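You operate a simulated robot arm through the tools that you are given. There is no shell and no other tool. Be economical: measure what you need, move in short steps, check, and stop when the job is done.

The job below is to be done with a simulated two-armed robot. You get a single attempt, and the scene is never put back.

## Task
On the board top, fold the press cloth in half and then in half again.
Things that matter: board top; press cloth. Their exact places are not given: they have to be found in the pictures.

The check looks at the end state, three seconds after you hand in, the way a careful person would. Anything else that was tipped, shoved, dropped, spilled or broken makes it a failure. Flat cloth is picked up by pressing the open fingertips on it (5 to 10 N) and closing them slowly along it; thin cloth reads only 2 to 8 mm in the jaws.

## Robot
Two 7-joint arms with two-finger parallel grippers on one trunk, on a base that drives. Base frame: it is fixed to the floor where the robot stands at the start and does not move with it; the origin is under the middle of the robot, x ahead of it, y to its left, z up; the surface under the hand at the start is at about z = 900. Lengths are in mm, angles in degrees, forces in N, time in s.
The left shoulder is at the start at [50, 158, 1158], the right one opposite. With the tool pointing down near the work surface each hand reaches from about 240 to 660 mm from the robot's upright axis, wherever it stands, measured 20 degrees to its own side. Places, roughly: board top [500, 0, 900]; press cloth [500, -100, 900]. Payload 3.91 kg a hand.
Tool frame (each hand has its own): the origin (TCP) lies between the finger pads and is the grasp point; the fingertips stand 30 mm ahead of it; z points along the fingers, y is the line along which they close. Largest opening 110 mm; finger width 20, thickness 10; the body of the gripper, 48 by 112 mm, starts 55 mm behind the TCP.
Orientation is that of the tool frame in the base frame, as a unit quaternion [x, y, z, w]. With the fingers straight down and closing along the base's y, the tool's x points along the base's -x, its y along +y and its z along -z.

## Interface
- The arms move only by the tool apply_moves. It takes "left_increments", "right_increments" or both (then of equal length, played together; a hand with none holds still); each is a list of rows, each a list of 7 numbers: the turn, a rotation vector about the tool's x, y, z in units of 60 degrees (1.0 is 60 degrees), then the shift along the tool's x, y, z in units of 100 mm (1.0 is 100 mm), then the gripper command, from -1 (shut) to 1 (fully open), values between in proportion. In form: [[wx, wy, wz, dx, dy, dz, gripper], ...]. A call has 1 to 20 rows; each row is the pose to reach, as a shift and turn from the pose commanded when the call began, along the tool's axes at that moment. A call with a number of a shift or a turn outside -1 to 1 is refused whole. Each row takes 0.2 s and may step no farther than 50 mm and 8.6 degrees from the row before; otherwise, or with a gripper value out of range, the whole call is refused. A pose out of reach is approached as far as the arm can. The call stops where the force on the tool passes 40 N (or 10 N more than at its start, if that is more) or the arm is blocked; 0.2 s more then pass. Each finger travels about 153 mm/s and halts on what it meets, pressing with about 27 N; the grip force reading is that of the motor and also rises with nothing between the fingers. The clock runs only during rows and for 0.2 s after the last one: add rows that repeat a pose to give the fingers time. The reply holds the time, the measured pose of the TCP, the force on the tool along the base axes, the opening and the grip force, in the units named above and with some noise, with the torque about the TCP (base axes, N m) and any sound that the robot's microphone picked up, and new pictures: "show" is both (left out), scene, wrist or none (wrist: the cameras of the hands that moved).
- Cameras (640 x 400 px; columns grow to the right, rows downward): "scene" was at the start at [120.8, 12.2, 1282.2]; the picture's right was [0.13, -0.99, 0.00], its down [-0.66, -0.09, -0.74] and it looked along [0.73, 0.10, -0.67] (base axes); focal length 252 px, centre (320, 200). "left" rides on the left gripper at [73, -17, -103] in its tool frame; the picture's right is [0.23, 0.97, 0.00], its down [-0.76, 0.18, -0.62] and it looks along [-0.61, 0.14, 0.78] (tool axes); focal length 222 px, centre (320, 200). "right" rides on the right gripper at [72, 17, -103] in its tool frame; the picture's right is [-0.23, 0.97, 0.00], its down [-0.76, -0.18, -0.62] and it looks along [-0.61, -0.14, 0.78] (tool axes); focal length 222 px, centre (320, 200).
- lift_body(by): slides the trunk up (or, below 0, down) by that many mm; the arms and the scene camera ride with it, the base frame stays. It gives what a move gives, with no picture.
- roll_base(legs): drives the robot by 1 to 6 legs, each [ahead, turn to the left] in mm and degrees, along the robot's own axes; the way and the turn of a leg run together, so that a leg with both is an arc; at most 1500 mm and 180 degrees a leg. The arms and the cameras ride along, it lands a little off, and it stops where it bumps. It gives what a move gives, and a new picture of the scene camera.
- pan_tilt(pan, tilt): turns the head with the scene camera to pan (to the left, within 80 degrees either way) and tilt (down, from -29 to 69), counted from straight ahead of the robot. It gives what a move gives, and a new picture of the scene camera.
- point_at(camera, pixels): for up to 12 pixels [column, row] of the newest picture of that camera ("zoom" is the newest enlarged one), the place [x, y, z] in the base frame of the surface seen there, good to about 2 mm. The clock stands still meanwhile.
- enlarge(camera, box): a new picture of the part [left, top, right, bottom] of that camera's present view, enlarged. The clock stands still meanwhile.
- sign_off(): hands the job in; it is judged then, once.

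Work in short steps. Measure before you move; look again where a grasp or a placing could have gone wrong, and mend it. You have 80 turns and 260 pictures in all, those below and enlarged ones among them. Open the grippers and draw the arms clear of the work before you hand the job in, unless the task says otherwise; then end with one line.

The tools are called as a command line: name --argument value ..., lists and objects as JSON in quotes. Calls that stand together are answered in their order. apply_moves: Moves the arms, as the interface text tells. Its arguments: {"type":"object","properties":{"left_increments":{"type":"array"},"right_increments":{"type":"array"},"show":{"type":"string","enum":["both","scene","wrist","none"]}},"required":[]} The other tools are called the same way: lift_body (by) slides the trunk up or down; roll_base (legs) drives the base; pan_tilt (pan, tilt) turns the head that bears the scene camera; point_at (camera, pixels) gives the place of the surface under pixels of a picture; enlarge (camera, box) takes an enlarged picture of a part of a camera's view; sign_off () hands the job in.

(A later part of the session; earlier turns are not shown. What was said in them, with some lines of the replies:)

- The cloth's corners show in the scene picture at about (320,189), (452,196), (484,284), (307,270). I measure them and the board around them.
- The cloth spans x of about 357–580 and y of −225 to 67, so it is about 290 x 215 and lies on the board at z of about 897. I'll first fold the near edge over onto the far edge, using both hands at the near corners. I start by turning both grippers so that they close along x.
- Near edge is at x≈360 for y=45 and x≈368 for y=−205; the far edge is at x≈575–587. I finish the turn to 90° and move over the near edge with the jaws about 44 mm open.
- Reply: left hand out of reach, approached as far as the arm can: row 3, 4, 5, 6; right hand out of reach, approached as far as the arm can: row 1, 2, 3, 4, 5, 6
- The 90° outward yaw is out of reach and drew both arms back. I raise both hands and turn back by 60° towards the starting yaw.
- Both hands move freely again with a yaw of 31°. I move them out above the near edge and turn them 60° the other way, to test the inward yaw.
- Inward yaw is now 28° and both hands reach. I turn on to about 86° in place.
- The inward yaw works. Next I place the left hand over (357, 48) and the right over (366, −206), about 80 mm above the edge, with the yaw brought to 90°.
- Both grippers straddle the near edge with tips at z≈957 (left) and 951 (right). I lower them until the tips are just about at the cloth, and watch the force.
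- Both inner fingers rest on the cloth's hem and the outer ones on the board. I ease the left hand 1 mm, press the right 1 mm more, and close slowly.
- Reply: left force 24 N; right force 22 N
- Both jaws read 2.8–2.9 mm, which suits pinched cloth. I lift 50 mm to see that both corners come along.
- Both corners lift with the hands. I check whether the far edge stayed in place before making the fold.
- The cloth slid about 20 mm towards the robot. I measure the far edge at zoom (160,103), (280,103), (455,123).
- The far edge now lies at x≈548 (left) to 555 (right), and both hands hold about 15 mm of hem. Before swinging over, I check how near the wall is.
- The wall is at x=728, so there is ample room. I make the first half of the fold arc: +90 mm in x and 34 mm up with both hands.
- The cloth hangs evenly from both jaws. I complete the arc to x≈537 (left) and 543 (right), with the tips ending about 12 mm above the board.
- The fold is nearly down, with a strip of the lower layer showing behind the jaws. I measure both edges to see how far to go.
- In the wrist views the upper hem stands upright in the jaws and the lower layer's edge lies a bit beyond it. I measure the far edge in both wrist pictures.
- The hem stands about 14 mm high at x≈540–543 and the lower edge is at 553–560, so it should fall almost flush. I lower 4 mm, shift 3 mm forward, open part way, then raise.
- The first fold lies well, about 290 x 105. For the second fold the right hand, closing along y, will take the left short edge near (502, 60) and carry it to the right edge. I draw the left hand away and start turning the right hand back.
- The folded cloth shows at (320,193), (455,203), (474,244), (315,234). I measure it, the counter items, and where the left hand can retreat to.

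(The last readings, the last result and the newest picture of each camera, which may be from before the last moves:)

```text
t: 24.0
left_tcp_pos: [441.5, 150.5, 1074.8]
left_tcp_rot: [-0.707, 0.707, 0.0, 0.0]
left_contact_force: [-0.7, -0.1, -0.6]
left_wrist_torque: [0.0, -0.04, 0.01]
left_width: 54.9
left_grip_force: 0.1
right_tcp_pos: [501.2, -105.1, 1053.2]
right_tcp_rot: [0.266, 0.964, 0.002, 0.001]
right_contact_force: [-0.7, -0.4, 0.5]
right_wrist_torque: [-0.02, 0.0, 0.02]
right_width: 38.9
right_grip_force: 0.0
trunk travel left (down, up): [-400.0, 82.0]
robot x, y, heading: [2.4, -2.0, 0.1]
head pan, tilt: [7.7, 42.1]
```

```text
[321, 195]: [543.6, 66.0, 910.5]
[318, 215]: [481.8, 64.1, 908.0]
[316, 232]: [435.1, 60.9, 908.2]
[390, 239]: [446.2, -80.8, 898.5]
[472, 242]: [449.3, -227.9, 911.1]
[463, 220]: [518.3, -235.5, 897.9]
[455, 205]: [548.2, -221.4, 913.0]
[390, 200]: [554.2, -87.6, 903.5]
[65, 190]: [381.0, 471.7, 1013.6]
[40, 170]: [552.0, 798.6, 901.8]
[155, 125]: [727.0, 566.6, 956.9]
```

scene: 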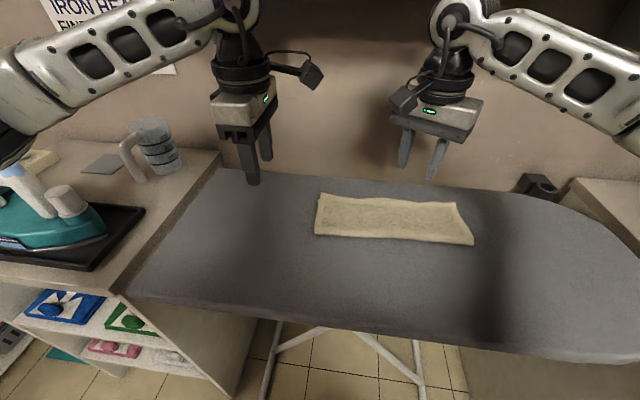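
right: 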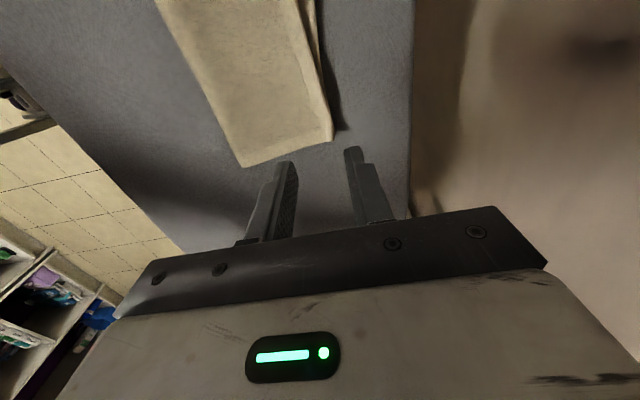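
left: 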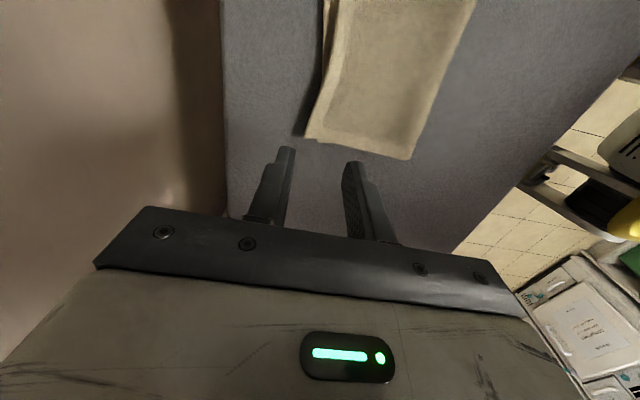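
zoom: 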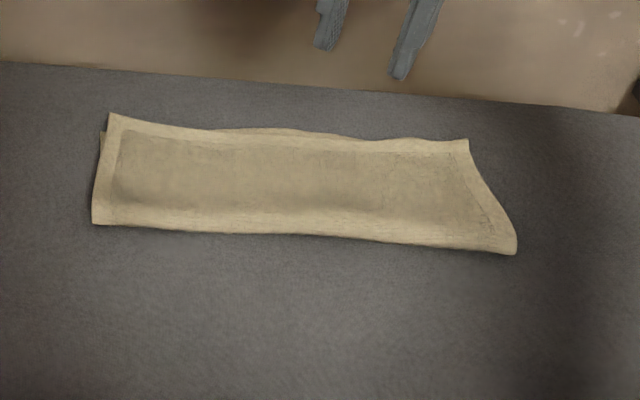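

The left edge is at y≈65 (x 436–553) and the right edge at y≈−224. I move the left hand further off and bring the right hand round to 0° yaw, going toward the left edge.

apply_moves --left_increments '[[0, 0, 0, -0.15, 0.15, -0.2, 0], [0, 0, 0, -0.3, 0.3, -0.4, 0], [0, 0, 0, -0.5, 0.5, -0.4, 0], [0, 0, 0, -0.7, 0.7, -0.4, 0], [0, 0, 0, -0.7, 0.9, -0.4, 0], [0, 0, 0, -0.7, 0.9, -0.4, 0]]' --right_increments '[[0, 0, -0.13, 0.08, 0.12, 0, -0.2], [0, 0, -0.26, 0.16, 0.24, 0, -0.2], [0, 0, -0.39, 0.24, 0.36, 0, -0.2], [0, 0, -0.515, 0.32, 0.5, 0, -0.2], [0, 0, -0.515, 0.43, 0.67, 0.1, -0.2], [0, 0, -0.515, 0.43, 0.67, 0.2, -0.2]]' --show "scene"

```text
t: 25.4
left_tcp_pos: [349.1, 218.6, 1115.3]
left_tcp_rot: [-0.706, 0.709, 0.0, 0.0]
left_contact_force: [-0.2, 0.0, 0.0]
left_wrist_torque: [0.0, -0.01, 0.03]
left_width: 55.2
left_grip_force: 0.0
right_tcp_pos: [500.9, -25.7, 1031.1]
right_tcp_rot: [-0.002, 1.0, 0.0, 0.0]
right_contact_force: [-0.3, 0.1, -0.3]
right_wrist_torque: [0.01, -0.01, 0.03]
right_width: 44.0
right_grip_force: 0.1
trunk travel left (down, up): [-400.0, 82.0]
robot x, y, heading: [-0.6, 0.0, 0.2]
head pan, tilt: [7.7, 42.1]
```

scene: 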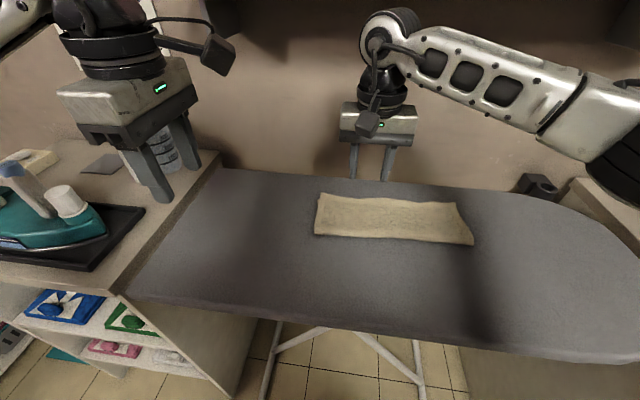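

The right hand is at 0° yaw and reaches. I move 91 mm left over the short edge and down to about 15 mm above it.

apply_moves --right_increments '[[0, 0, 0, 0.02, 0.25, 0, -0.2], [0, 0, 0, 0.04, 0.5, 0.1, -0.2], [0, 0, 0, 0.05, 0.75, 0.3, -0.2], [0, 0, 0, 0.05, 0.91, 0.5, -0.2], [0, 0, 0, 0.05, 0.91, 0.7, -0.2], [0, 0, 0, 0.05, 0.91, 0.8, -0.2], [0, 0, 0, 0.05, 0.91, 0.8, -0.2]]'

enlarge --camera "right" --box '[200, 60, 440, 210]'

```text
t: 27.0
left_tcp_pos: [348.5, 218.7, 1114.8]
left_tcp_rot: [-0.706, 0.708, 0.0, 0.0]
left_contact_force: [-0.4, -0.2, 0.0]
left_wrist_torque: [0.0, -0.03, 0.01]
left_width: 55.0
left_grip_force: 0.1
right_tcp_pos: [495.3, 67.1, 954.1]
right_tcp_rot: [0.0, 1.0, 0.001, 0.0]
right_contact_force: [0.3, -0.8, -0.7]
right_wrist_torque: [0.01, 0.01, 0.0]
right_width: 44.1
right_grip_force: 0.0
trunk travel left (down, up): [-400.0, 82.0]
robot x, y, heading: [2.8, 1.0, -0.2]
head pan, tilt: [7.7, 42.1]
```

scene: 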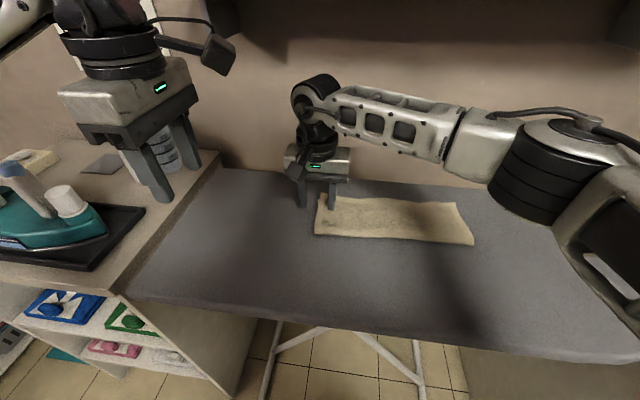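
right: 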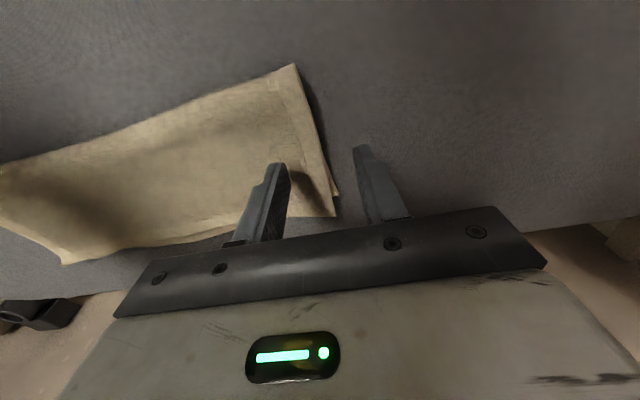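

```text
2.67 times, centred on (320, 135) of right
```

zoom: 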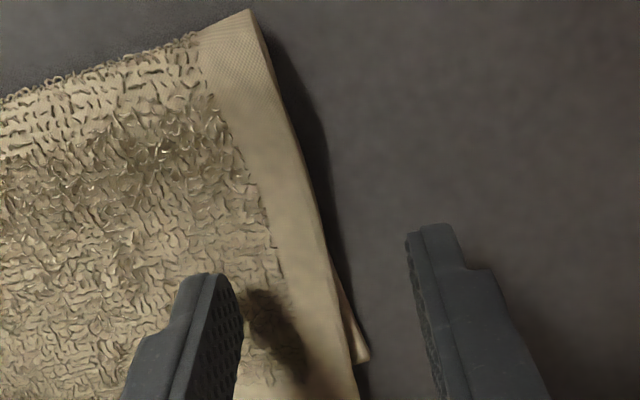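

The jaws straddle the short edge at its middle, with the tips at z≈924. I lower until the force builds up.

apply_moves --right_increments '[[0, 0, 0, 0, 0, 0.1, -0.2], [0, 0, 0, 0, 0, 0.17, -0.2], [0, 0, 0, 0, 0, 0.2, -0.2], [0, 0, 0, 0, 0, 0.22, -0.2], [0, 0, 0, 0, 0, 0.22, -0.2]]' --show "wrist"

```text
t: 28.2
left_tcp_pos: [346.1, 217.3, 1116.0]
left_tcp_rot: [-0.706, 0.708, 0.0, 0.001]
left_contact_force: [0.2, 0.5, 0.7]
left_wrist_torque: [-0.03, 0.0, 0.0]
left_width: 55.1
left_grip_force: 0.0
right_tcp_pos: [494.1, 65.9, 934.1]
right_tcp_rot: [0.0, 1.0, 0.002, 0.003]
right_contact_force: [-3.0, 0.1, 27.9]
right_wrist_torque: [-0.75, 0.1, -0.09]
right_width: 43.9
right_grip_force: 0.0
trunk travel left (down, up): [-400.0, 82.0]
robot x, y, heading: [-0.9, 1.9, -0.1]
head pan, tilt: [7.7, 42.1]
```

right: 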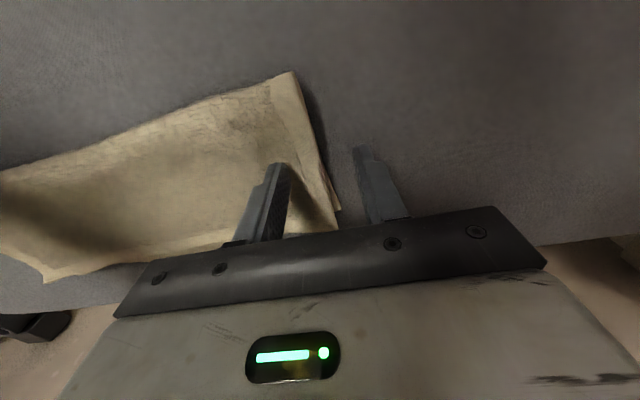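

The force is 28 N with the inner finger on the doubled cloth, so the outer tip hangs about 6 mm above the board. I tilt about 7° so the outer tip gets down to the board behind both layers, then check the force.

apply_moves --right_increments '[[0, 0, 0, 0, 0, -0.04, -0.2], [0.06, 0, 0, 0, 0.02, -0.02, -0.2], [0.125, 0, 0, 0, 0.04, 0.0, -0.2], [0.125, 0, 0, 0, 0.04, 0.015, -0.2], [0.125, 0, 0, 0, 0.04, 0.015, -0.2]]' --show "wrist"

enlarge --camera "right" --box '[200, 60, 440, 210]'

```text
t: 29.4
left_tcp_pos: [346.8, 218.0, 1115.9]
left_tcp_rot: [-0.706, 0.708, -0.001, 0.002]
left_contact_force: [0.2, 0.4, -0.1]
left_wrist_torque: [0.01, 0.05, -0.03]
left_width: 54.9
left_grip_force: 0.0
right_tcp_pos: [495.4, 69.7, 933.3]
right_tcp_rot: [0.0, 0.998, -0.064, 0.004]
right_contact_force: [-3.7, -1.1, 34.2]
right_wrist_torque: [0.85, 0.2, 0.12]
right_width: 43.1
right_grip_force: 0.1
trunk travel left (down, up): [-400.0, 82.0]
robot x, y, heading: [-2.5, -1.8, 0.1]
head pan, tilt: [7.7, 42.1]
```

right: 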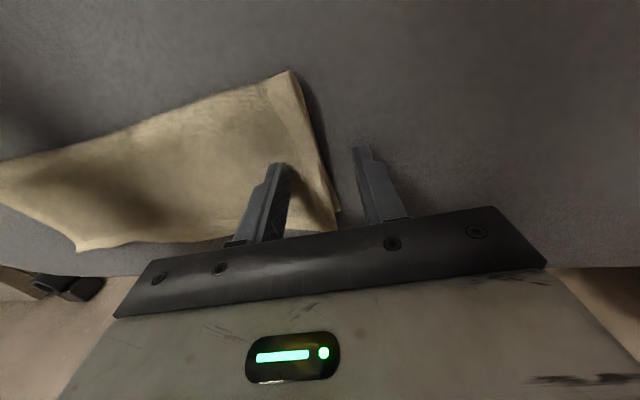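

```text
2.67 times, centred on (320, 135) of right
```

zoom: 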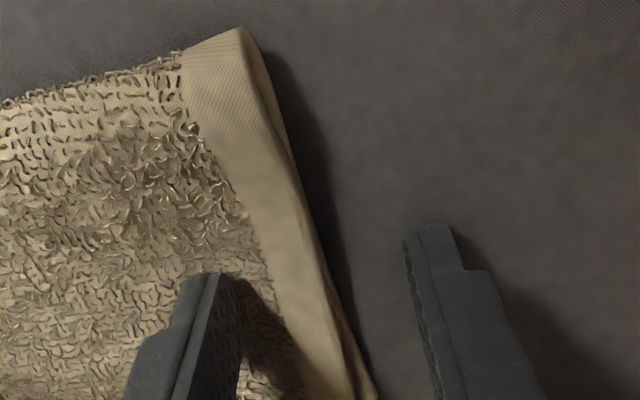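

The torque sign flipped, so the outer tip now bears on the board at 34 N. I ease up 2.5 mm and close slowly, rising slightly.

apply_moves --right_increments '[[-0.02, 0, 0, 0, 0, -0.02, -0.2], [-0.02, 0, 0, 0, 0, -0.02, -0.25], [-0.02, 0, 0, 0, 0, -0.02, -0.3], [-0.02, 0, 0, 0, 0, -0.02, -0.35], [-0.02, 0, 0, 0, 0, -0.02, -0.4], [-0.02, 0, 0, 0, 0, -0.02, -0.45], [-0.02, 0, 0, 0, 0, -0.02, -0.5], [-0.02, 0, 0, 0, 0, -0.02, -0.55], [-0.02, 0, 0, 0, 0, -0.02, -0.6], [-0.02, 0, 0, 0, 0, -0.02, -0.65], [-0.02, 0, 0, 0, 0, -0.02, -0.7], [-0.02, 0, 0, 0, 0, -0.02, -0.75], [-0.02, 0, 0, 0, 0, -0.02, -0.8], [-0.02, 0, 0, 0, 0, -0.02, -0.85], [-0.02, 0, 0, 0, 0, -0.02, -0.9], [-0.02, 0, 0, 0, 0, -0.02, -0.95], [-0.02, 0, 0, 0, 0, -0.02, -1], [-0.02, 0, 0, 0, 0, -0.02, -1], [-0.02, 0, 0, 0, 0, -0.02, -1]]' --show "wrist"

enlarge --camera "right" --box '[200, 60, 440, 210]'

```text
t: 33.4
left_tcp_pos: [347.0, 216.3, 1115.5]
left_tcp_rot: [-0.706, 0.708, 0.0, 0.0]
left_contact_force: [0.0, -0.3, -0.5]
left_wrist_torque: [0.02, 0.04, 0.01]
left_width: 54.9
left_grip_force: 0.0
right_tcp_pos: [496.0, 68.7, 933.2]
right_tcp_rot: [0.0, 0.999, -0.054, 0.002]
right_contact_force: [2.4, -8.8, 22.3]
right_wrist_torque: [-0.46, -0.03, 0.02]
right_width: 6.3
right_grip_force: 26.5
trunk travel left (down, up): [-400.0, 82.0]
robot x, y, heading: [-2.5, 3.4, -0.1]
head pan, tilt: [7.7, 42.1]
```

right: 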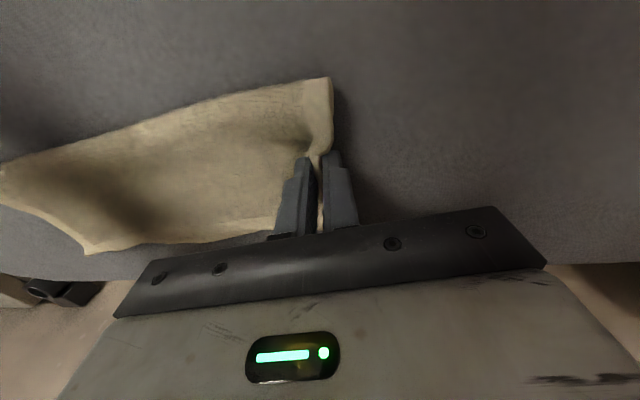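

```text
2.67 times, centred on (320, 135) of right
```

zoom: 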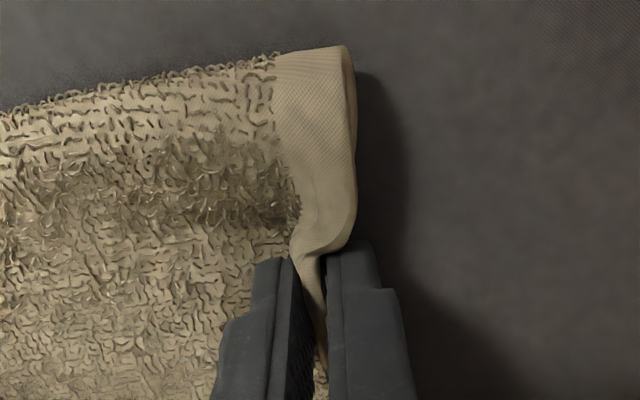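

The jaw reads 6.3 mm, about twice the single-layer 2.9, so both layers seem held. I lift 45 mm and look.

apply_moves --right_increments '[[0, 0, 0, 0, 0, -0.1, -1], [0, 0, 0, 0, 0, -0.2, -1], [0, 0, 0, 0, 0, -0.33, -1], [0, 0, 0, 0, 0, -0.45, -1], [0, 0, 0, 0, 0, -0.45, -1]]'

enlarge --camera "scene" --box '[280, 140, 520, 290]'

enlarge --camera "right" --box '[200, 60, 440, 210]'

```text
t: 34.6
left_tcp_pos: [347.9, 216.5, 1115.3]
left_tcp_rot: [-0.706, 0.708, 0.001, 0.0]
left_contact_force: [0.8, -0.1, -0.8]
left_wrist_torque: [0.02, -0.01, -0.02]
left_width: 54.9
left_grip_force: 0.1
right_tcp_pos: [494.8, 76.0, 977.0]
right_tcp_rot: [0.0, 0.999, -0.054, -0.001]
right_contact_force: [-0.1, -0.3, 0.6]
right_wrist_torque: [0.01, 0.02, 0.0]
right_width: 4.7
right_grip_force: 26.8
trunk travel left (down, up): [-400.0, 82.0]
robot x, y, heading: [1.2, -0.5, -0.3]
head pan, tilt: [7.7, 42.1]
```

scene: 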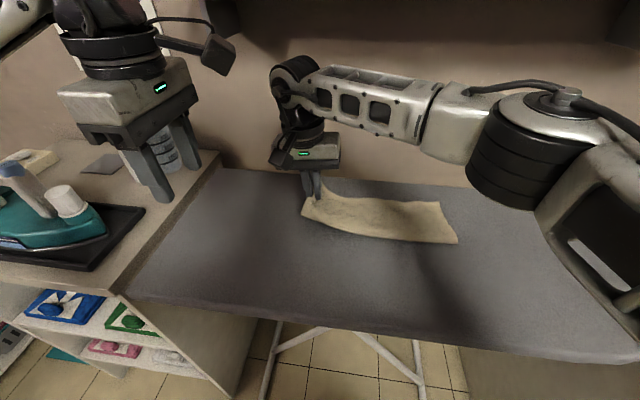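
right: 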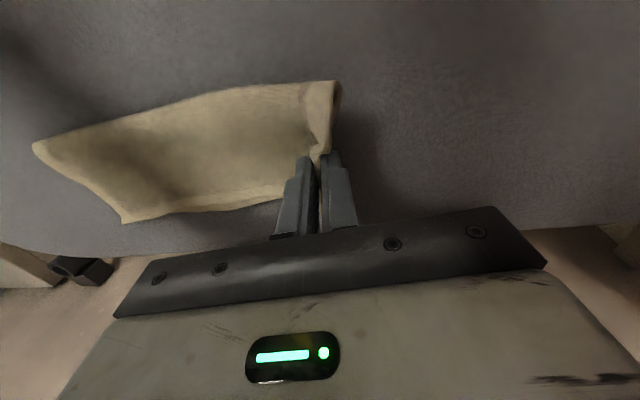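

```text
2.67 times, centred on (400, 215) of scene
```

zoom: 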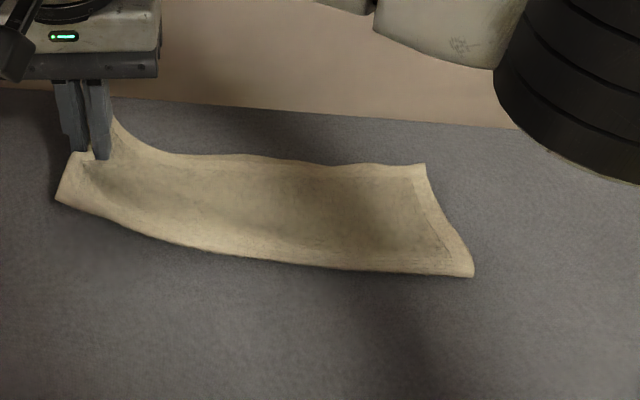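

```text
2.67 times, centred on (320, 135) of right
```

zoom: 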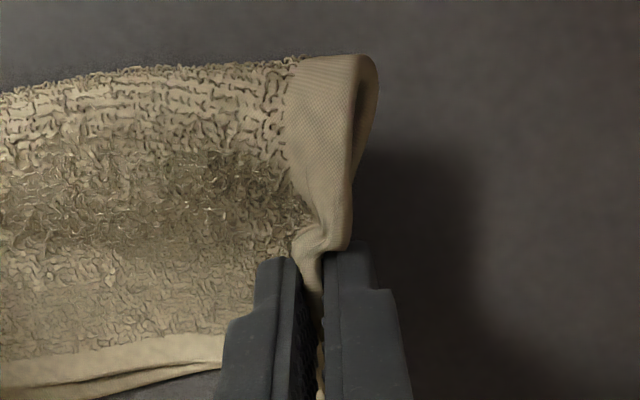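

Both layers lift together. I measure the right edge (about (439,203) to (457,242)) and the near and far sides to set the landing place.

point_at --camera "scene" --pixels '[[438, 204], [446, 220], [455, 240], [456, 242], [444, 220], [380, 236], [380, 202], [303, 214], [448, 228]]'

```text
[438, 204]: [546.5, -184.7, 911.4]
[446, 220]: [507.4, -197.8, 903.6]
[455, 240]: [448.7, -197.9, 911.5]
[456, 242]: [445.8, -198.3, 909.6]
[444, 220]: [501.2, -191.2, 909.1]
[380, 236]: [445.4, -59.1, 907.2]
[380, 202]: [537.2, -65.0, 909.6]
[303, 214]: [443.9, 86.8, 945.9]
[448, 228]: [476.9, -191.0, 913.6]
```

The right edge now lies at y≈−196 and about 18 mm of edge is held, so the tips should land near y≈−179. I make the first part of the arc: 90 mm in −y, 63 mm up, with the tool brought vertical.

apply_moves --right_increments '[[0, 0, 0, 0, -0.119, -0.168, -1], [-0.02, 0, 0, 0, -0.253, -0.294, -1], [-0.04, 0, 0, 0, -0.394, -0.39, -1], [-0.06, 0, 0, 0, -0.532, -0.455, -1], [-0.08, 0, 0, 0, -0.678, -0.5, -1], [-0.103, 0, 0, 0, -0.821, -0.524, -1], [-0.103, 0, 0, 0, -0.963, -0.529, -1]]' --show "scene"

```text
t: 36.2
left_tcp_pos: [347.1, 217.1, 1114.7]
left_tcp_rot: [-0.706, 0.708, 0.0, 0.0]
left_contact_force: [-0.6, -0.3, 0.0]
left_wrist_torque: [-0.04, 0.02, -0.02]
left_width: 55.2
left_grip_force: 0.2
right_tcp_pos: [495.8, -14.3, 1038.8]
right_tcp_rot: [0.0, 1.0, -0.001, 0.0]
right_contact_force: [-0.3, -0.2, -0.4]
right_wrist_torque: [-0.02, -0.01, -0.02]
right_width: 4.6
right_grip_force: 27.5
trunk travel left (down, up): [-400.0, 82.0]
robot x, y, heading: [-0.1, -1.2, 0.1]
head pan, tilt: [7.7, 42.1]
```

scene: 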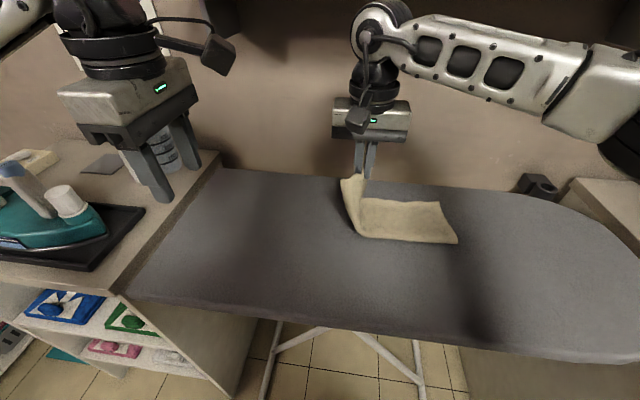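

The lift is clean and the cloth bends at about the middle. I continue 100 mm in −y with a slight descent, tilting 12° so the held edge leans toward the right.

apply_moves --right_increments '[[-0.03, 0, 0, 0, -0.14, -0.02, -1], [-0.06, 0, 0, 0, -0.29, -0.02, -1], [-0.09, 0, 0, 0, -0.44, 0.0, -1], [-0.12, 0, 0, 0, -0.59, 0.03, -1], [-0.15, 0, 0, 0, -0.74, 0.07, -1], [-0.18, 0, 0, 0, -0.88, 0.12, -1], [-0.2, 0, 0, 0, -1.0, 0.18, -1]]' --show "scene"

enlarge --camera "scene" --box '[300, 140, 540, 290]'

```text
t: 37.8
left_tcp_pos: [347.9, 218.8, 1115.0]
left_tcp_rot: [-0.706, 0.708, -0.001, 0.0]
left_contact_force: [-1.0, -1.0, -1.1]
left_wrist_torque: [0.02, 0.05, 0.02]
left_width: 55.0
left_grip_force: 0.1
right_tcp_pos: [495.9, -115.0, 1020.4]
right_tcp_rot: [0.0, 0.995, 0.105, 0.001]
right_contact_force: [0.2, 0.0, 0.4]
right_wrist_torque: [-0.03, -0.01, 0.01]
right_width: 4.5
right_grip_force: 26.9
trunk travel left (down, up): [-400.0, 82.0]
robot x, y, heading: [3.0, 1.9, 0.0]
head pan, tilt: [7.7, 42.1]
```

scene: 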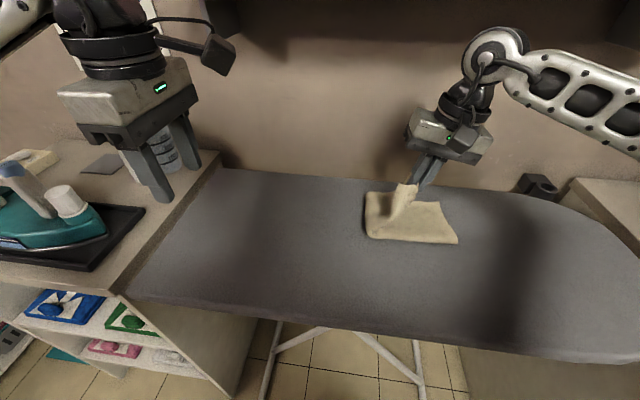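

```text
2.67 times, centred on (420, 215) of scene
```

zoom: 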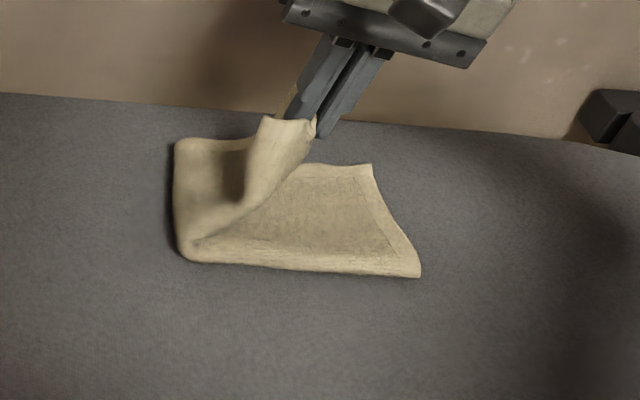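

The corners droop on either side of the jaws. I'll carry slightly past the target and then lower while moving back, so the drooping corners lie outward. First comes the overshoot, at a height of about 52 mm.

apply_moves --right_increments '[[-0.02, 0, 0, 0, -0.17, 0.0, -1], [-0.04, 0, 0, 0, -0.337, 0.0, -1], [-0.07, 0, 0, 0, -0.48, 0.045, -1], [-0.09, 0, 0, 0, -0.623, 0.092, -1], [-0.11, 0, 0, 0, -0.76, 0.155, -1], [-0.13, 0, 0, 0, -0.895, 0.219, -1], [-0.13, 0, 0, 0, -0.895, 0.219, -1]]'

enlarge --camera "scene" --box '[300, 140, 540, 290]'

```text
t: 39.4
left_tcp_pos: [347.3, 217.8, 1115.5]
left_tcp_rot: [-0.706, 0.709, 0.0, 0.0]
left_contact_force: [0.1, 0.4, 0.5]
left_wrist_torque: [-0.03, -0.02, -0.02]
left_width: 54.8
left_grip_force: 0.1
right_tcp_pos: [495.0, -198.7, 982.8]
right_tcp_rot: [0.0, 0.985, 0.172, 0.001]
right_contact_force: [-0.3, 1.0, -0.3]
right_wrist_torque: [-0.03, 0.02, 0.03]
right_width: 4.7
right_grip_force: 27.0
trunk travel left (down, up): [-400.0, 82.0]
robot x, y, heading: [-0.3, 2.1, 0.1]
head pan, tilt: [7.7, 42.1]
```

scene: 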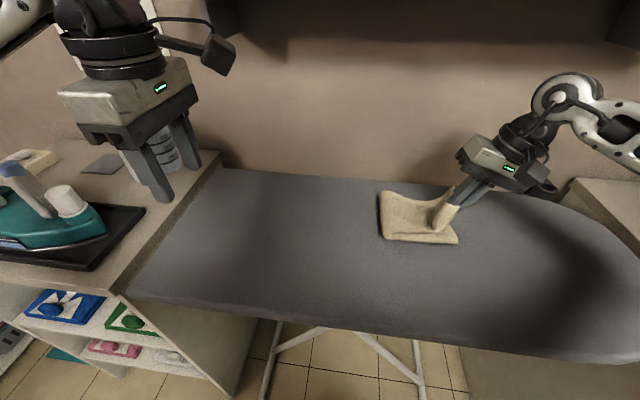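
right: 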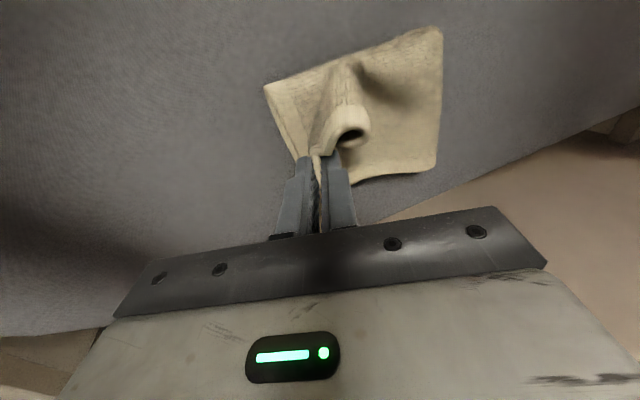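

```text
2.67 times, centred on (420, 215) of scene
```

zoom: 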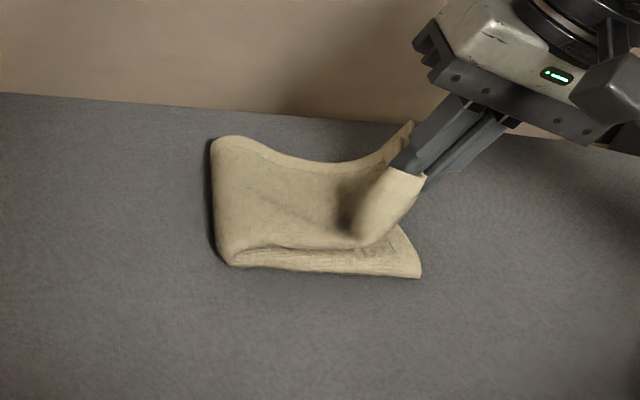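

The overshoot looks good and the edge lies beyond the lower layer's middle. I lower while coming back about 9 mm.

apply_moves --right_increments '[[0, 0, 0, 0, -0.03, 0.08, -1], [0, 0, 0, 0, -0.058, 0.16, -1], [0, 0, 0, 0, -0.062, 0.23, -1], [0, 0, 0, 0, -0.067, 0.305, -1], [0, 0, 0, 0, -0.067, 0.365, -1], [0, 0, 0, 0, -0.067, 0.422, -1], [0, 0, 0, 0, -0.067, 0.422, -1]]'

enlarge --camera "scene" --box '[300, 140, 540, 290]'

```text
t: 41.0
left_tcp_pos: [346.5, 218.1, 1115.6]
left_tcp_rot: [-0.706, 0.708, 0.0, 0.0]
left_contact_force: [-0.9, 0.7, 0.6]
left_wrist_torque: [-0.04, -0.03, -0.01]
left_width: 55.2
left_grip_force: 0.1
right_tcp_pos: [495.7, -189.3, 941.7]
right_tcp_rot: [0.0, 0.985, 0.171, 0.002]
right_contact_force: [2.5, -3.6, 16.9]
right_wrist_torque: [-0.08, -0.04, -0.05]
right_width: 4.8
right_grip_force: 27.2
trunk travel left (down, up): [-400.0, 82.0]
robot x, y, heading: [3.0, -2.6, -0.1]
head pan, tilt: [7.7, 42.1]
```

scene: 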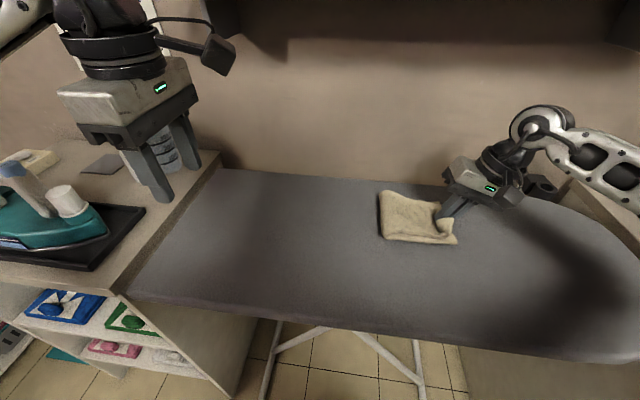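
right: 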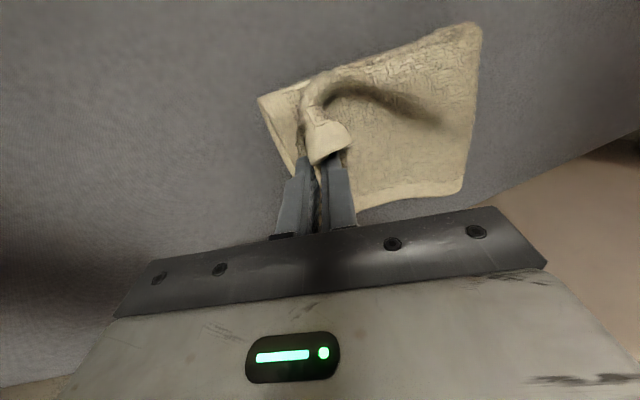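

```text
2.67 times, centred on (420, 215) of scene
```

zoom: 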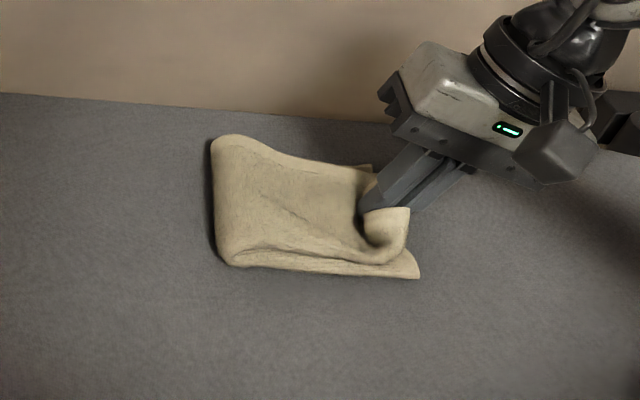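

The tips bear at 17 N and the near corner curls up beside the jaws. I rise 3 mm, open gently, and draw back along the tool axis.

apply_moves --right_increments '[[0, 0, 0, 0, 0, -0.03, -1], [0, 0, 0, 0, 0, -0.03, -0.85], [0, 0, 0, 0, 0, -0.03, -0.7], [0, 0, 0, 0, 0, -0.03, -0.6], [0, 0, 0, 0, 0, -0.03, -0.6], [0, 0, 0, 0, -0.02, -0.15, -0.6], [0, 0, 0, 0, -0.04, -0.35, -0.6], [0, 0, 0, 0, -0.06, -0.6, -0.6], [0, 0, 0, 0, -0.06, -0.9, -0.6], [0, 0, 0, 0, -0.06, -1.0, -0.6], [0, 0, 0, 0, -0.06, -1.0, -0.6]]'

enlarge --camera "scene" --box '[300, 140, 540, 290]'

```text
t: 43.4
left_tcp_pos: [349.0, 217.1, 1115.2]
left_tcp_rot: [-0.706, 0.708, 0.0, 0.0]
left_contact_force: [0.1, -0.5, -0.1]
left_wrist_torque: [-0.01, 0.02, 0.01]
left_width: 54.4
left_grip_force: 0.1
right_tcp_pos: [497.6, -229.2, 1032.7]
right_tcp_rot: [-0.001, 0.985, 0.172, 0.0]
right_contact_force: [0.4, -0.4, -0.8]
right_wrist_torque: [0.05, 0.0, 0.01]
right_width: 21.8
right_grip_force: 0.1
trunk travel left (down, up): [-400.0, 82.0]
robot x, y, heading: [-3.9, -3.0, 0.2]
head pan, tilt: [7.7, 42.1]
```

scene: 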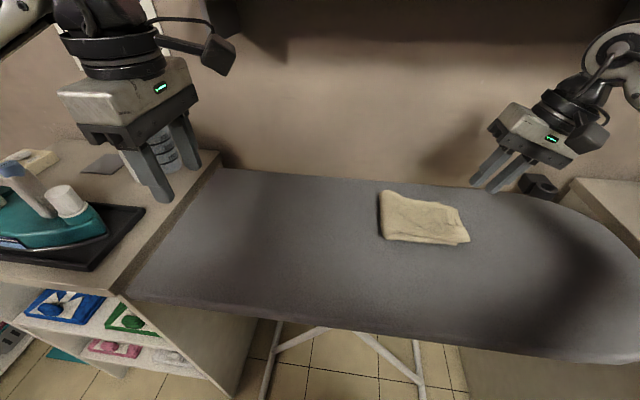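
right: 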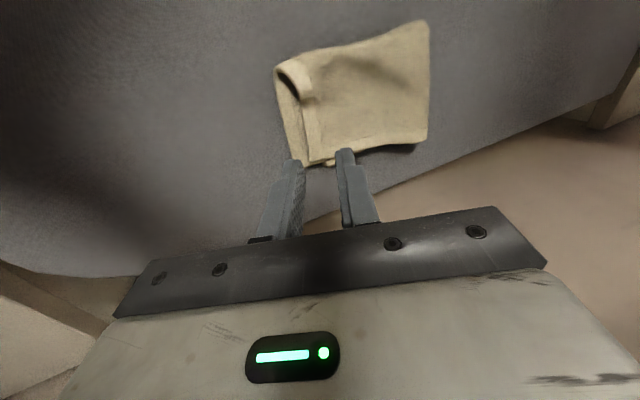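

```text
2.67 times, centred on (420, 215) of scene
```

zoom: 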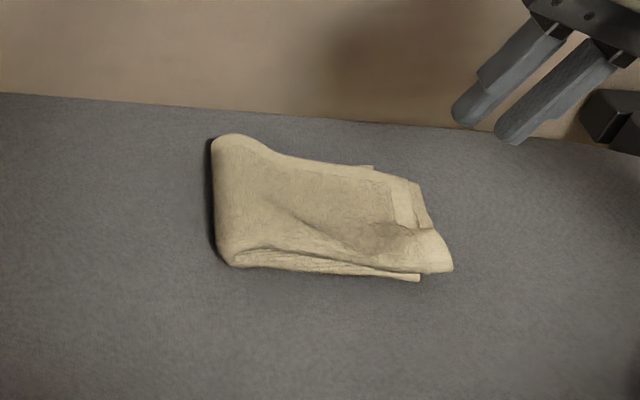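

The cloth now lies quartered, with the upper near corner standing proud of the lower edge. I measure the edges and take a closer look.

point_at --camera "zoom" --pixels '[[450, 268], [418, 278], [432, 230], [420, 188], [373, 168], [215, 145], [230, 262], [320, 270], [400, 215], [415, 240], [385, 240], [270, 190]]'

enlarge --camera "right" --box '[250, 0, 450, 180]'

```text
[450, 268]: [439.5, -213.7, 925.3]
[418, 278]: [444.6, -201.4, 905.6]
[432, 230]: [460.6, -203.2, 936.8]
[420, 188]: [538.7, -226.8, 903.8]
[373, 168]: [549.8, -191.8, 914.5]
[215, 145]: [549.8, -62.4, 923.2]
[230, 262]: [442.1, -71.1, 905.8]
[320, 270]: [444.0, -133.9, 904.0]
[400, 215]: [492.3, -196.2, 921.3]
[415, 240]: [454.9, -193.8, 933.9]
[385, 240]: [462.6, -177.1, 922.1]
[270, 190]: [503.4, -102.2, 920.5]
```

```text
2.22 times, centred on (350, 90) of right
```

zoom: 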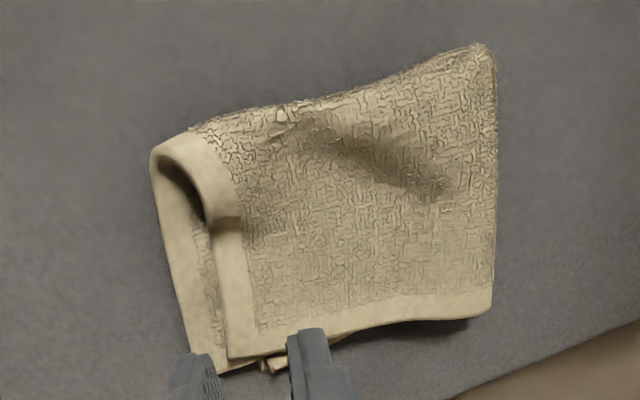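

A strip of the lower layer shows along the right, and the top layer's near corner stands up as a loop (z≈935 near (460,−200)). I close the right fingers, turn them upright, and go above the loop to press it down.

apply_moves --right_increments '[[0.1, 0, 0, 0.1, 0.06, 0.15, -0.8], [0.2, 0, 0, 0.2, 0.12, 0.3, -1], [0.3, 0, 0, 0.3, 0.2, 0.45, -1], [0.33, 0, 0, 0.33, 0.245, 0.62, -1], [0.33, 0, 0, 0.33, 0.245, 0.62, -1]]'

```text
t: 44.6
left_tcp_pos: [348.4, 217.6, 1114.6]
left_tcp_rot: [-0.706, 0.708, 0.0, 0.0]
left_contact_force: [-0.2, 1.2, -0.9]
left_wrist_torque: [0.01, 0.01, -0.01]
left_width: 55.0
left_grip_force: 0.0
right_tcp_pos: [464.6, -184.2, 979.3]
right_tcp_rot: [0.0, 1.0, -0.001, 0.001]
right_contact_force: [0.0, -0.7, 0.1]
right_wrist_torque: [-0.01, -0.02, 0.0]
right_width: 0.0
right_grip_force: 26.6
trunk travel left (down, up): [-400.0, 82.0]
robot x, y, heading: [5.0, -1.1, -0.2]
head pan, tilt: [7.7, 42.1]
```

scene: 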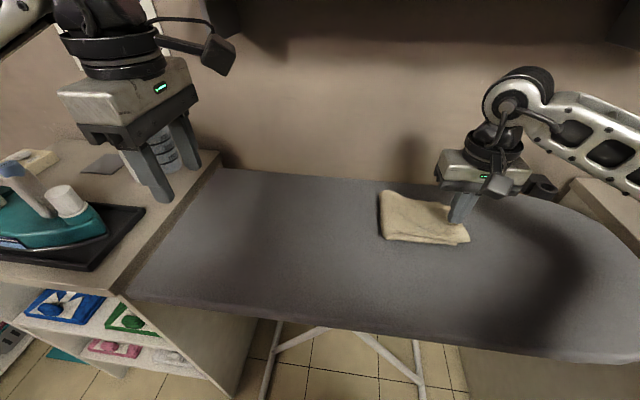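
right: 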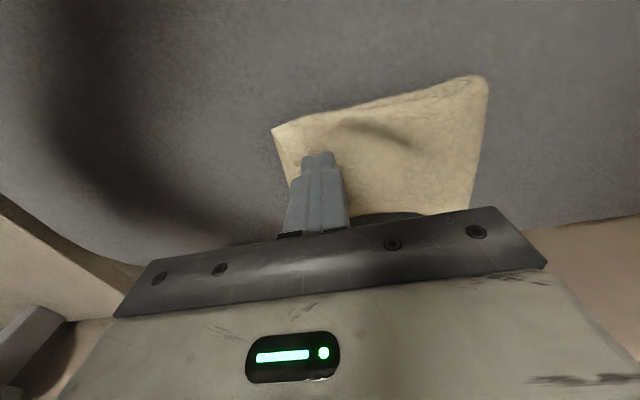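

The closed fingertips are above the loop at z≈949. I press down about 36 mm, drifting slightly toward −y to stretch the top layer outward.

apply_moves --right_increments '[[0, 0, 0, 0, 0, 0.12, -1], [0, 0, 0, 0, -0.02, 0.22, -1], [0, 0, 0, 0, -0.05, 0.3, -1], [0, 0, 0, 0, -0.09, 0.35, -1], [0, 0, 0, 0, -0.13, 0.36, -1], [0, 0, 0, 0, -0.13, 0.36, -1], [0, 0, 0, 0, -0.13, 0.2, -1], [0, 0, 0, 0, -0.13, -0.1, -1], [0, 0, 0, 0, -0.13, -0.4, -1], [0, 0, 0, 0, -0.3, -0.7, -1], [0, 0, 0, 0, -0.5, -0.9, -1], [0, 0, 0, 0, -0.8, -0.9, -1], [0, 0, 0, 0, -0.8, -0.9, -1]]'

enlarge --camera "scene" --box '[300, 140, 540, 290]'

enlarge --camera "right" --box '[250, 0, 570, 200]'

```text
t: 47.4
left_tcp_pos: [347.5, 218.2, 1114.8]
left_tcp_rot: [-0.706, 0.708, 0.0, 0.0]
left_contact_force: [-0.3, -0.4, 0.4]
left_wrist_torque: [-0.01, -0.01, 0.0]
left_width: 55.0
left_grip_force: 0.0
right_tcp_pos: [462.0, -265.3, 1074.3]
right_tcp_rot: [0.0, 1.0, -0.001, 0.0]
right_contact_force: [-0.3, -0.2, 0.3]
right_wrist_torque: [0.04, 0.02, -0.01]
right_width: 0.1
right_grip_force: 26.9
trunk travel left (down, up): [-400.0, 82.0]
robot x, y, heading: [-1.6, -0.0, -0.1]
head pan, tilt: [7.7, 42.1]
```

scene: 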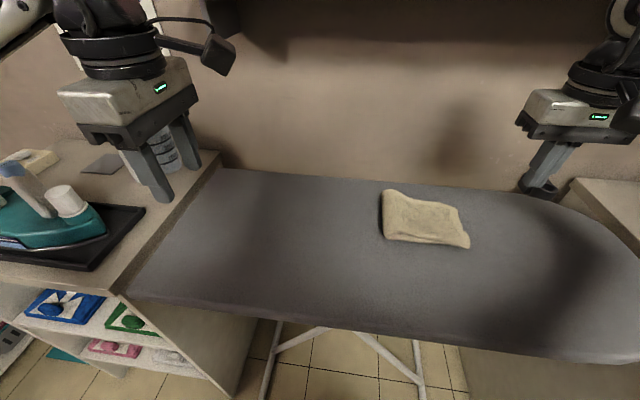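
right: 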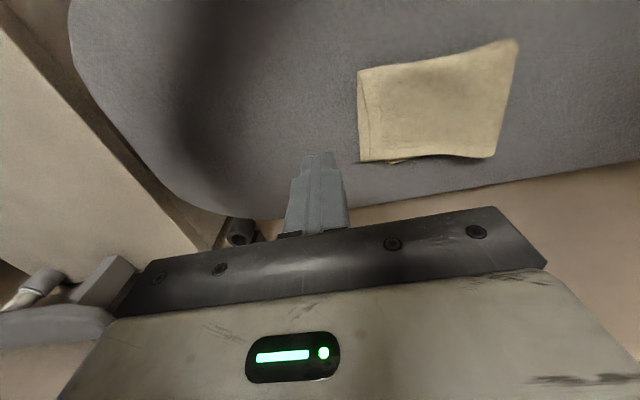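

```text
2.67 times, centred on (420, 215) of scene
```

zoom: 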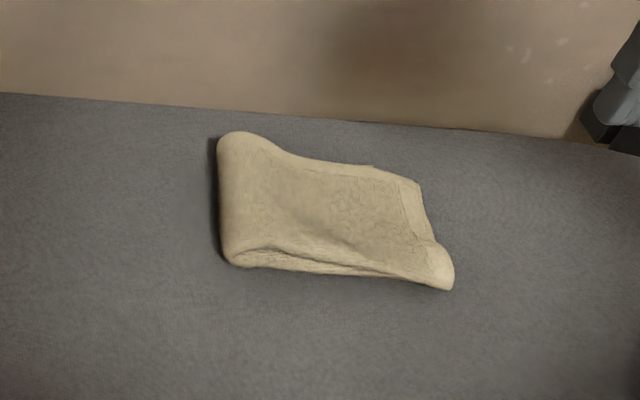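

```text
2.00 times, centred on (410, 100) of right
```

zoom: 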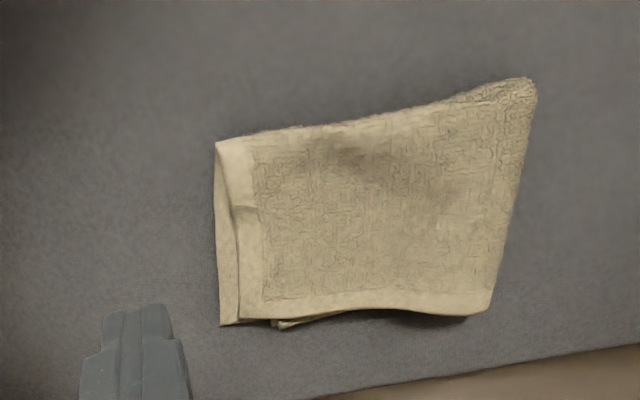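

The fold is now neat: near corner flush, far end about 10 mm short. I measure edges and heights to decide whether it needs more patting.

point_at --camera "zoom" --pixels '[[218, 148], [220, 235], [220, 318], [236, 210], [241, 312], [530, 85], [485, 305], [505, 200], [370, 220], [285, 322], [350, 145], [380, 305]]'

```text
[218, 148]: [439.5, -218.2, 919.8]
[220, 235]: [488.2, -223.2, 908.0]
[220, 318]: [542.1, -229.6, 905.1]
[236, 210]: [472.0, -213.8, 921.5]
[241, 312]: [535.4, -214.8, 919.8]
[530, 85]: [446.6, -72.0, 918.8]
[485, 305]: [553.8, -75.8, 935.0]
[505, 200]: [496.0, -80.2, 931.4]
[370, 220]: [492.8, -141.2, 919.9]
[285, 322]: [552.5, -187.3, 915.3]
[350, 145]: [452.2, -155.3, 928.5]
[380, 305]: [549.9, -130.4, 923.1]
```

The result is about 150 x 110 with edges matching within 5–15 mm, but the left fold puffs to z≈933. I bring the closed right fingers over it to pat it down.

apply_moves --right_increments '[[0, 0, 0, -0.2, 0.3, 0, -1], [0, 0, 0, -0.4, 0.6, 0.1, -1], [0, 0, 0, -0.6, 0.85, 0.3, -1], [0, 0, 0, -0.68, 1.0, 0.5, -1], [0, 0, 0, -0.68, 1.0, 0.5, -1]]' --show "none"

apply_moves --right_increments '[[0, 0, 0, 0, 0.3, 0, -1], [0, 0, 0, 0, 0.6, 0.1, -1], [0, 0, 0, 0, 0.7, 0.4, -1], [0, 0, 0, 0, 0.7, 0.6, -1], [0, 0, 0, 0, 0.7, 0.72, -1], [0, 0, 0, 0, 0.7, 0.78, -1], [0, 0, 0, 0, 0.7, 0.78, -1], [0, 0, 0, 0, 0.7, 0.5, -1], [0, 0, 0, 0.25, 0.7, 0.5, -1], [0, 0, 0, 0.5, 0.7, 0.5, -1], [0, 0, 0, 0.5, 0.7, 0.7, -1], [0, 0, 0, 0.5, 0.7, 0.78, -1], [0, 0, 0, 0.5, 0.7, 0.78, -1], [0, 0, 0, 0.5, 0.7, 0.5, -1], [0, 0, 0, 0.5, 0.7, 0.0, -1], [0, 0, 0, 0.5, 0.7, -0.2, -1], [0, 0, 0, 0.5, 0.3, -0.4, -1], [0, 0, 0, 0.5, -0.1, -0.5, -1], [0, 0, 0, 0.5, -0.5, -0.5, -1], [0, 0, 0, 0.5, -0.9, -0.5, -1]]'

enlarge --camera "scene" --box '[300, 140, 540, 290]'

```text
t: 48.6
left_tcp_pos: [347.9, 218.5, 1114.5]
left_tcp_rot: [-0.705, 0.709, 0.0, 0.0]
left_contact_force: [0.0, 0.5, -0.2]
left_wrist_torque: [0.0, -0.02, 0.02]
left_width: 55.3
left_grip_force: 0.1
right_tcp_pos: [529.6, -167.2, 1017.2]
right_tcp_rot: [0.0, 1.0, -0.001, 0.0]
right_contact_force: [-0.5, 0.3, 0.6]
right_wrist_torque: [-0.02, 0.0, 0.01]
right_width: 0.0
right_grip_force: 27.0
trunk travel left (down, up): [-400.0, 82.0]
robot x, y, heading: [1.5, -1.8, -0.1]
head pan, tilt: [7.7, 42.1]
```

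```text
t: 52.8
left_tcp_pos: [348.4, 217.6, 1114.5]
left_tcp_rot: [-0.706, 0.708, 0.001, -0.001]
left_contact_force: [0.8, -0.2, 0.3]
left_wrist_torque: [0.01, 0.0, -0.01]
left_width: 54.9
left_grip_force: 0.1
right_tcp_pos: [479.9, -254.3, 1071.2]
right_tcp_rot: [-0.001, 1.0, -0.001, 0.0]
right_contact_force: [0.5, 0.5, -0.3]
right_wrist_torque: [-0.04, 0.03, 0.01]
right_width: 0.1
right_grip_force: 27.1
trunk travel left (down, up): [-400.0, 82.0]
robot x, y, heading: [-3.5, -0.1, -0.1]
head pan, tilt: [7.7, 42.1]
```

scene: 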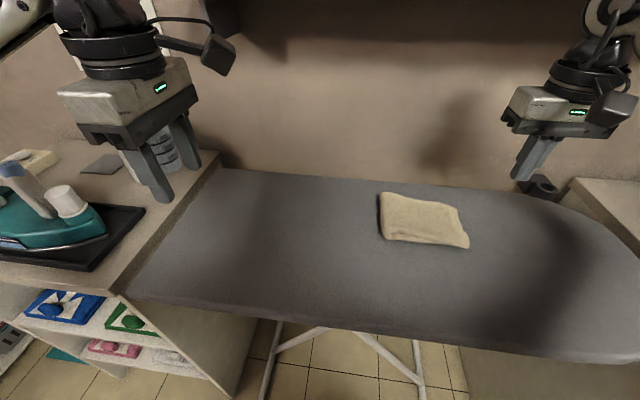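
right: 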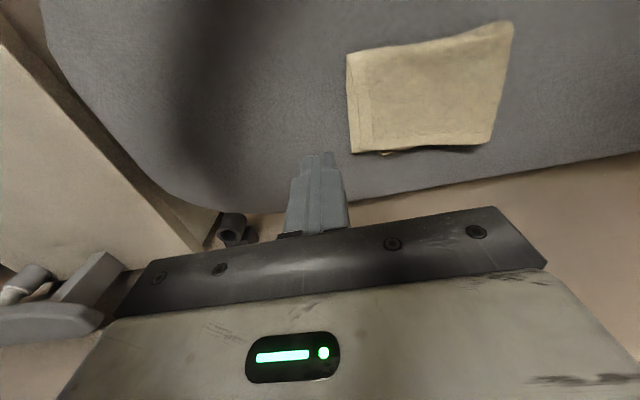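

```text
2.67 times, centred on (420, 215) of scene
```

zoom: 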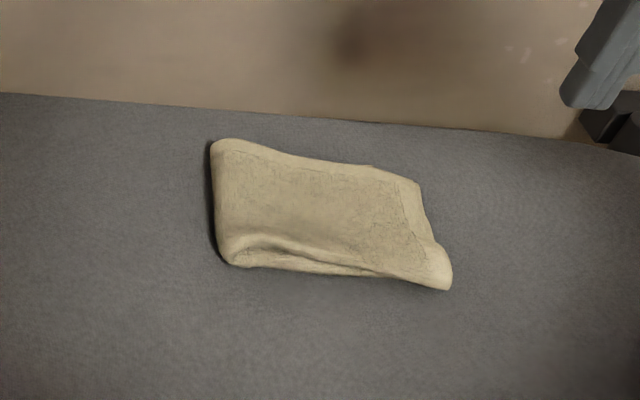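

The cloth lies quartered and flat, with its edges nearly flush. I open both grippers and draw the arms further clear.

apply_moves --left_increments '[[0, 0, 0, 0, 0, -0.05, 0.5], [0, 0, 0, 0, 0, -0.1, 1], [0, 0, 0, 0, 0, -0.1, 1], [0, 0, 0, 0, 0, -0.1, 1]]' --right_increments '[[0, 0, 0, 0.3, -0.1, -0.1, -0.5], [0, 0, 0, 0.6, -0.2, -0.2, 0], [0, 0, 0, 0.9, -0.3, -0.3, 0.5], [0, 0, 0, 0.9, -0.3, -0.3, 1]]' --show "scene"

```text
t: 53.8
left_tcp_pos: [350.6, 216.4, 1124.8]
left_tcp_rot: [-0.706, 0.708, 0.0, 0.0]
left_contact_force: [-0.2, -0.4, -0.4]
left_wrist_torque: [0.0, 0.0, 0.05]
left_width: 109.8
left_grip_force: 0.2
right_tcp_pos: [390.7, -284.6, 1102.5]
right_tcp_rot: [0.0, 1.0, -0.001, 0.0]
right_contact_force: [0.0, -0.5, 0.0]
right_wrist_torque: [0.02, -0.02, -0.02]
right_width: 110.2
right_grip_force: 0.2
trunk travel left (down, up): [-400.0, 82.0]
robot x, y, heading: [-1.0, 1.2, 0.2]
head pan, tilt: [7.7, 42.1]
```

scene: 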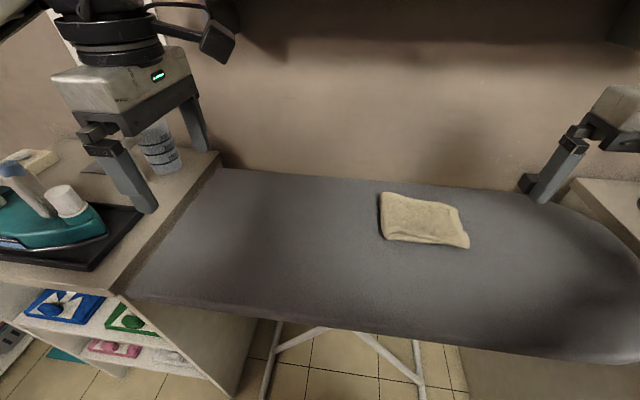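

The grippers are open, the arms are clear of the work, and the cloth sits quartered on the board, so I hand in.

sign_off

```text
The job is handed in.
```

The press cloth is folded in half and then in half again on the board top, about 150 x 110 mm. Its edges match to within 5–15 mm, the far end of the right edge being the least exact, and nothing else was disturbed.
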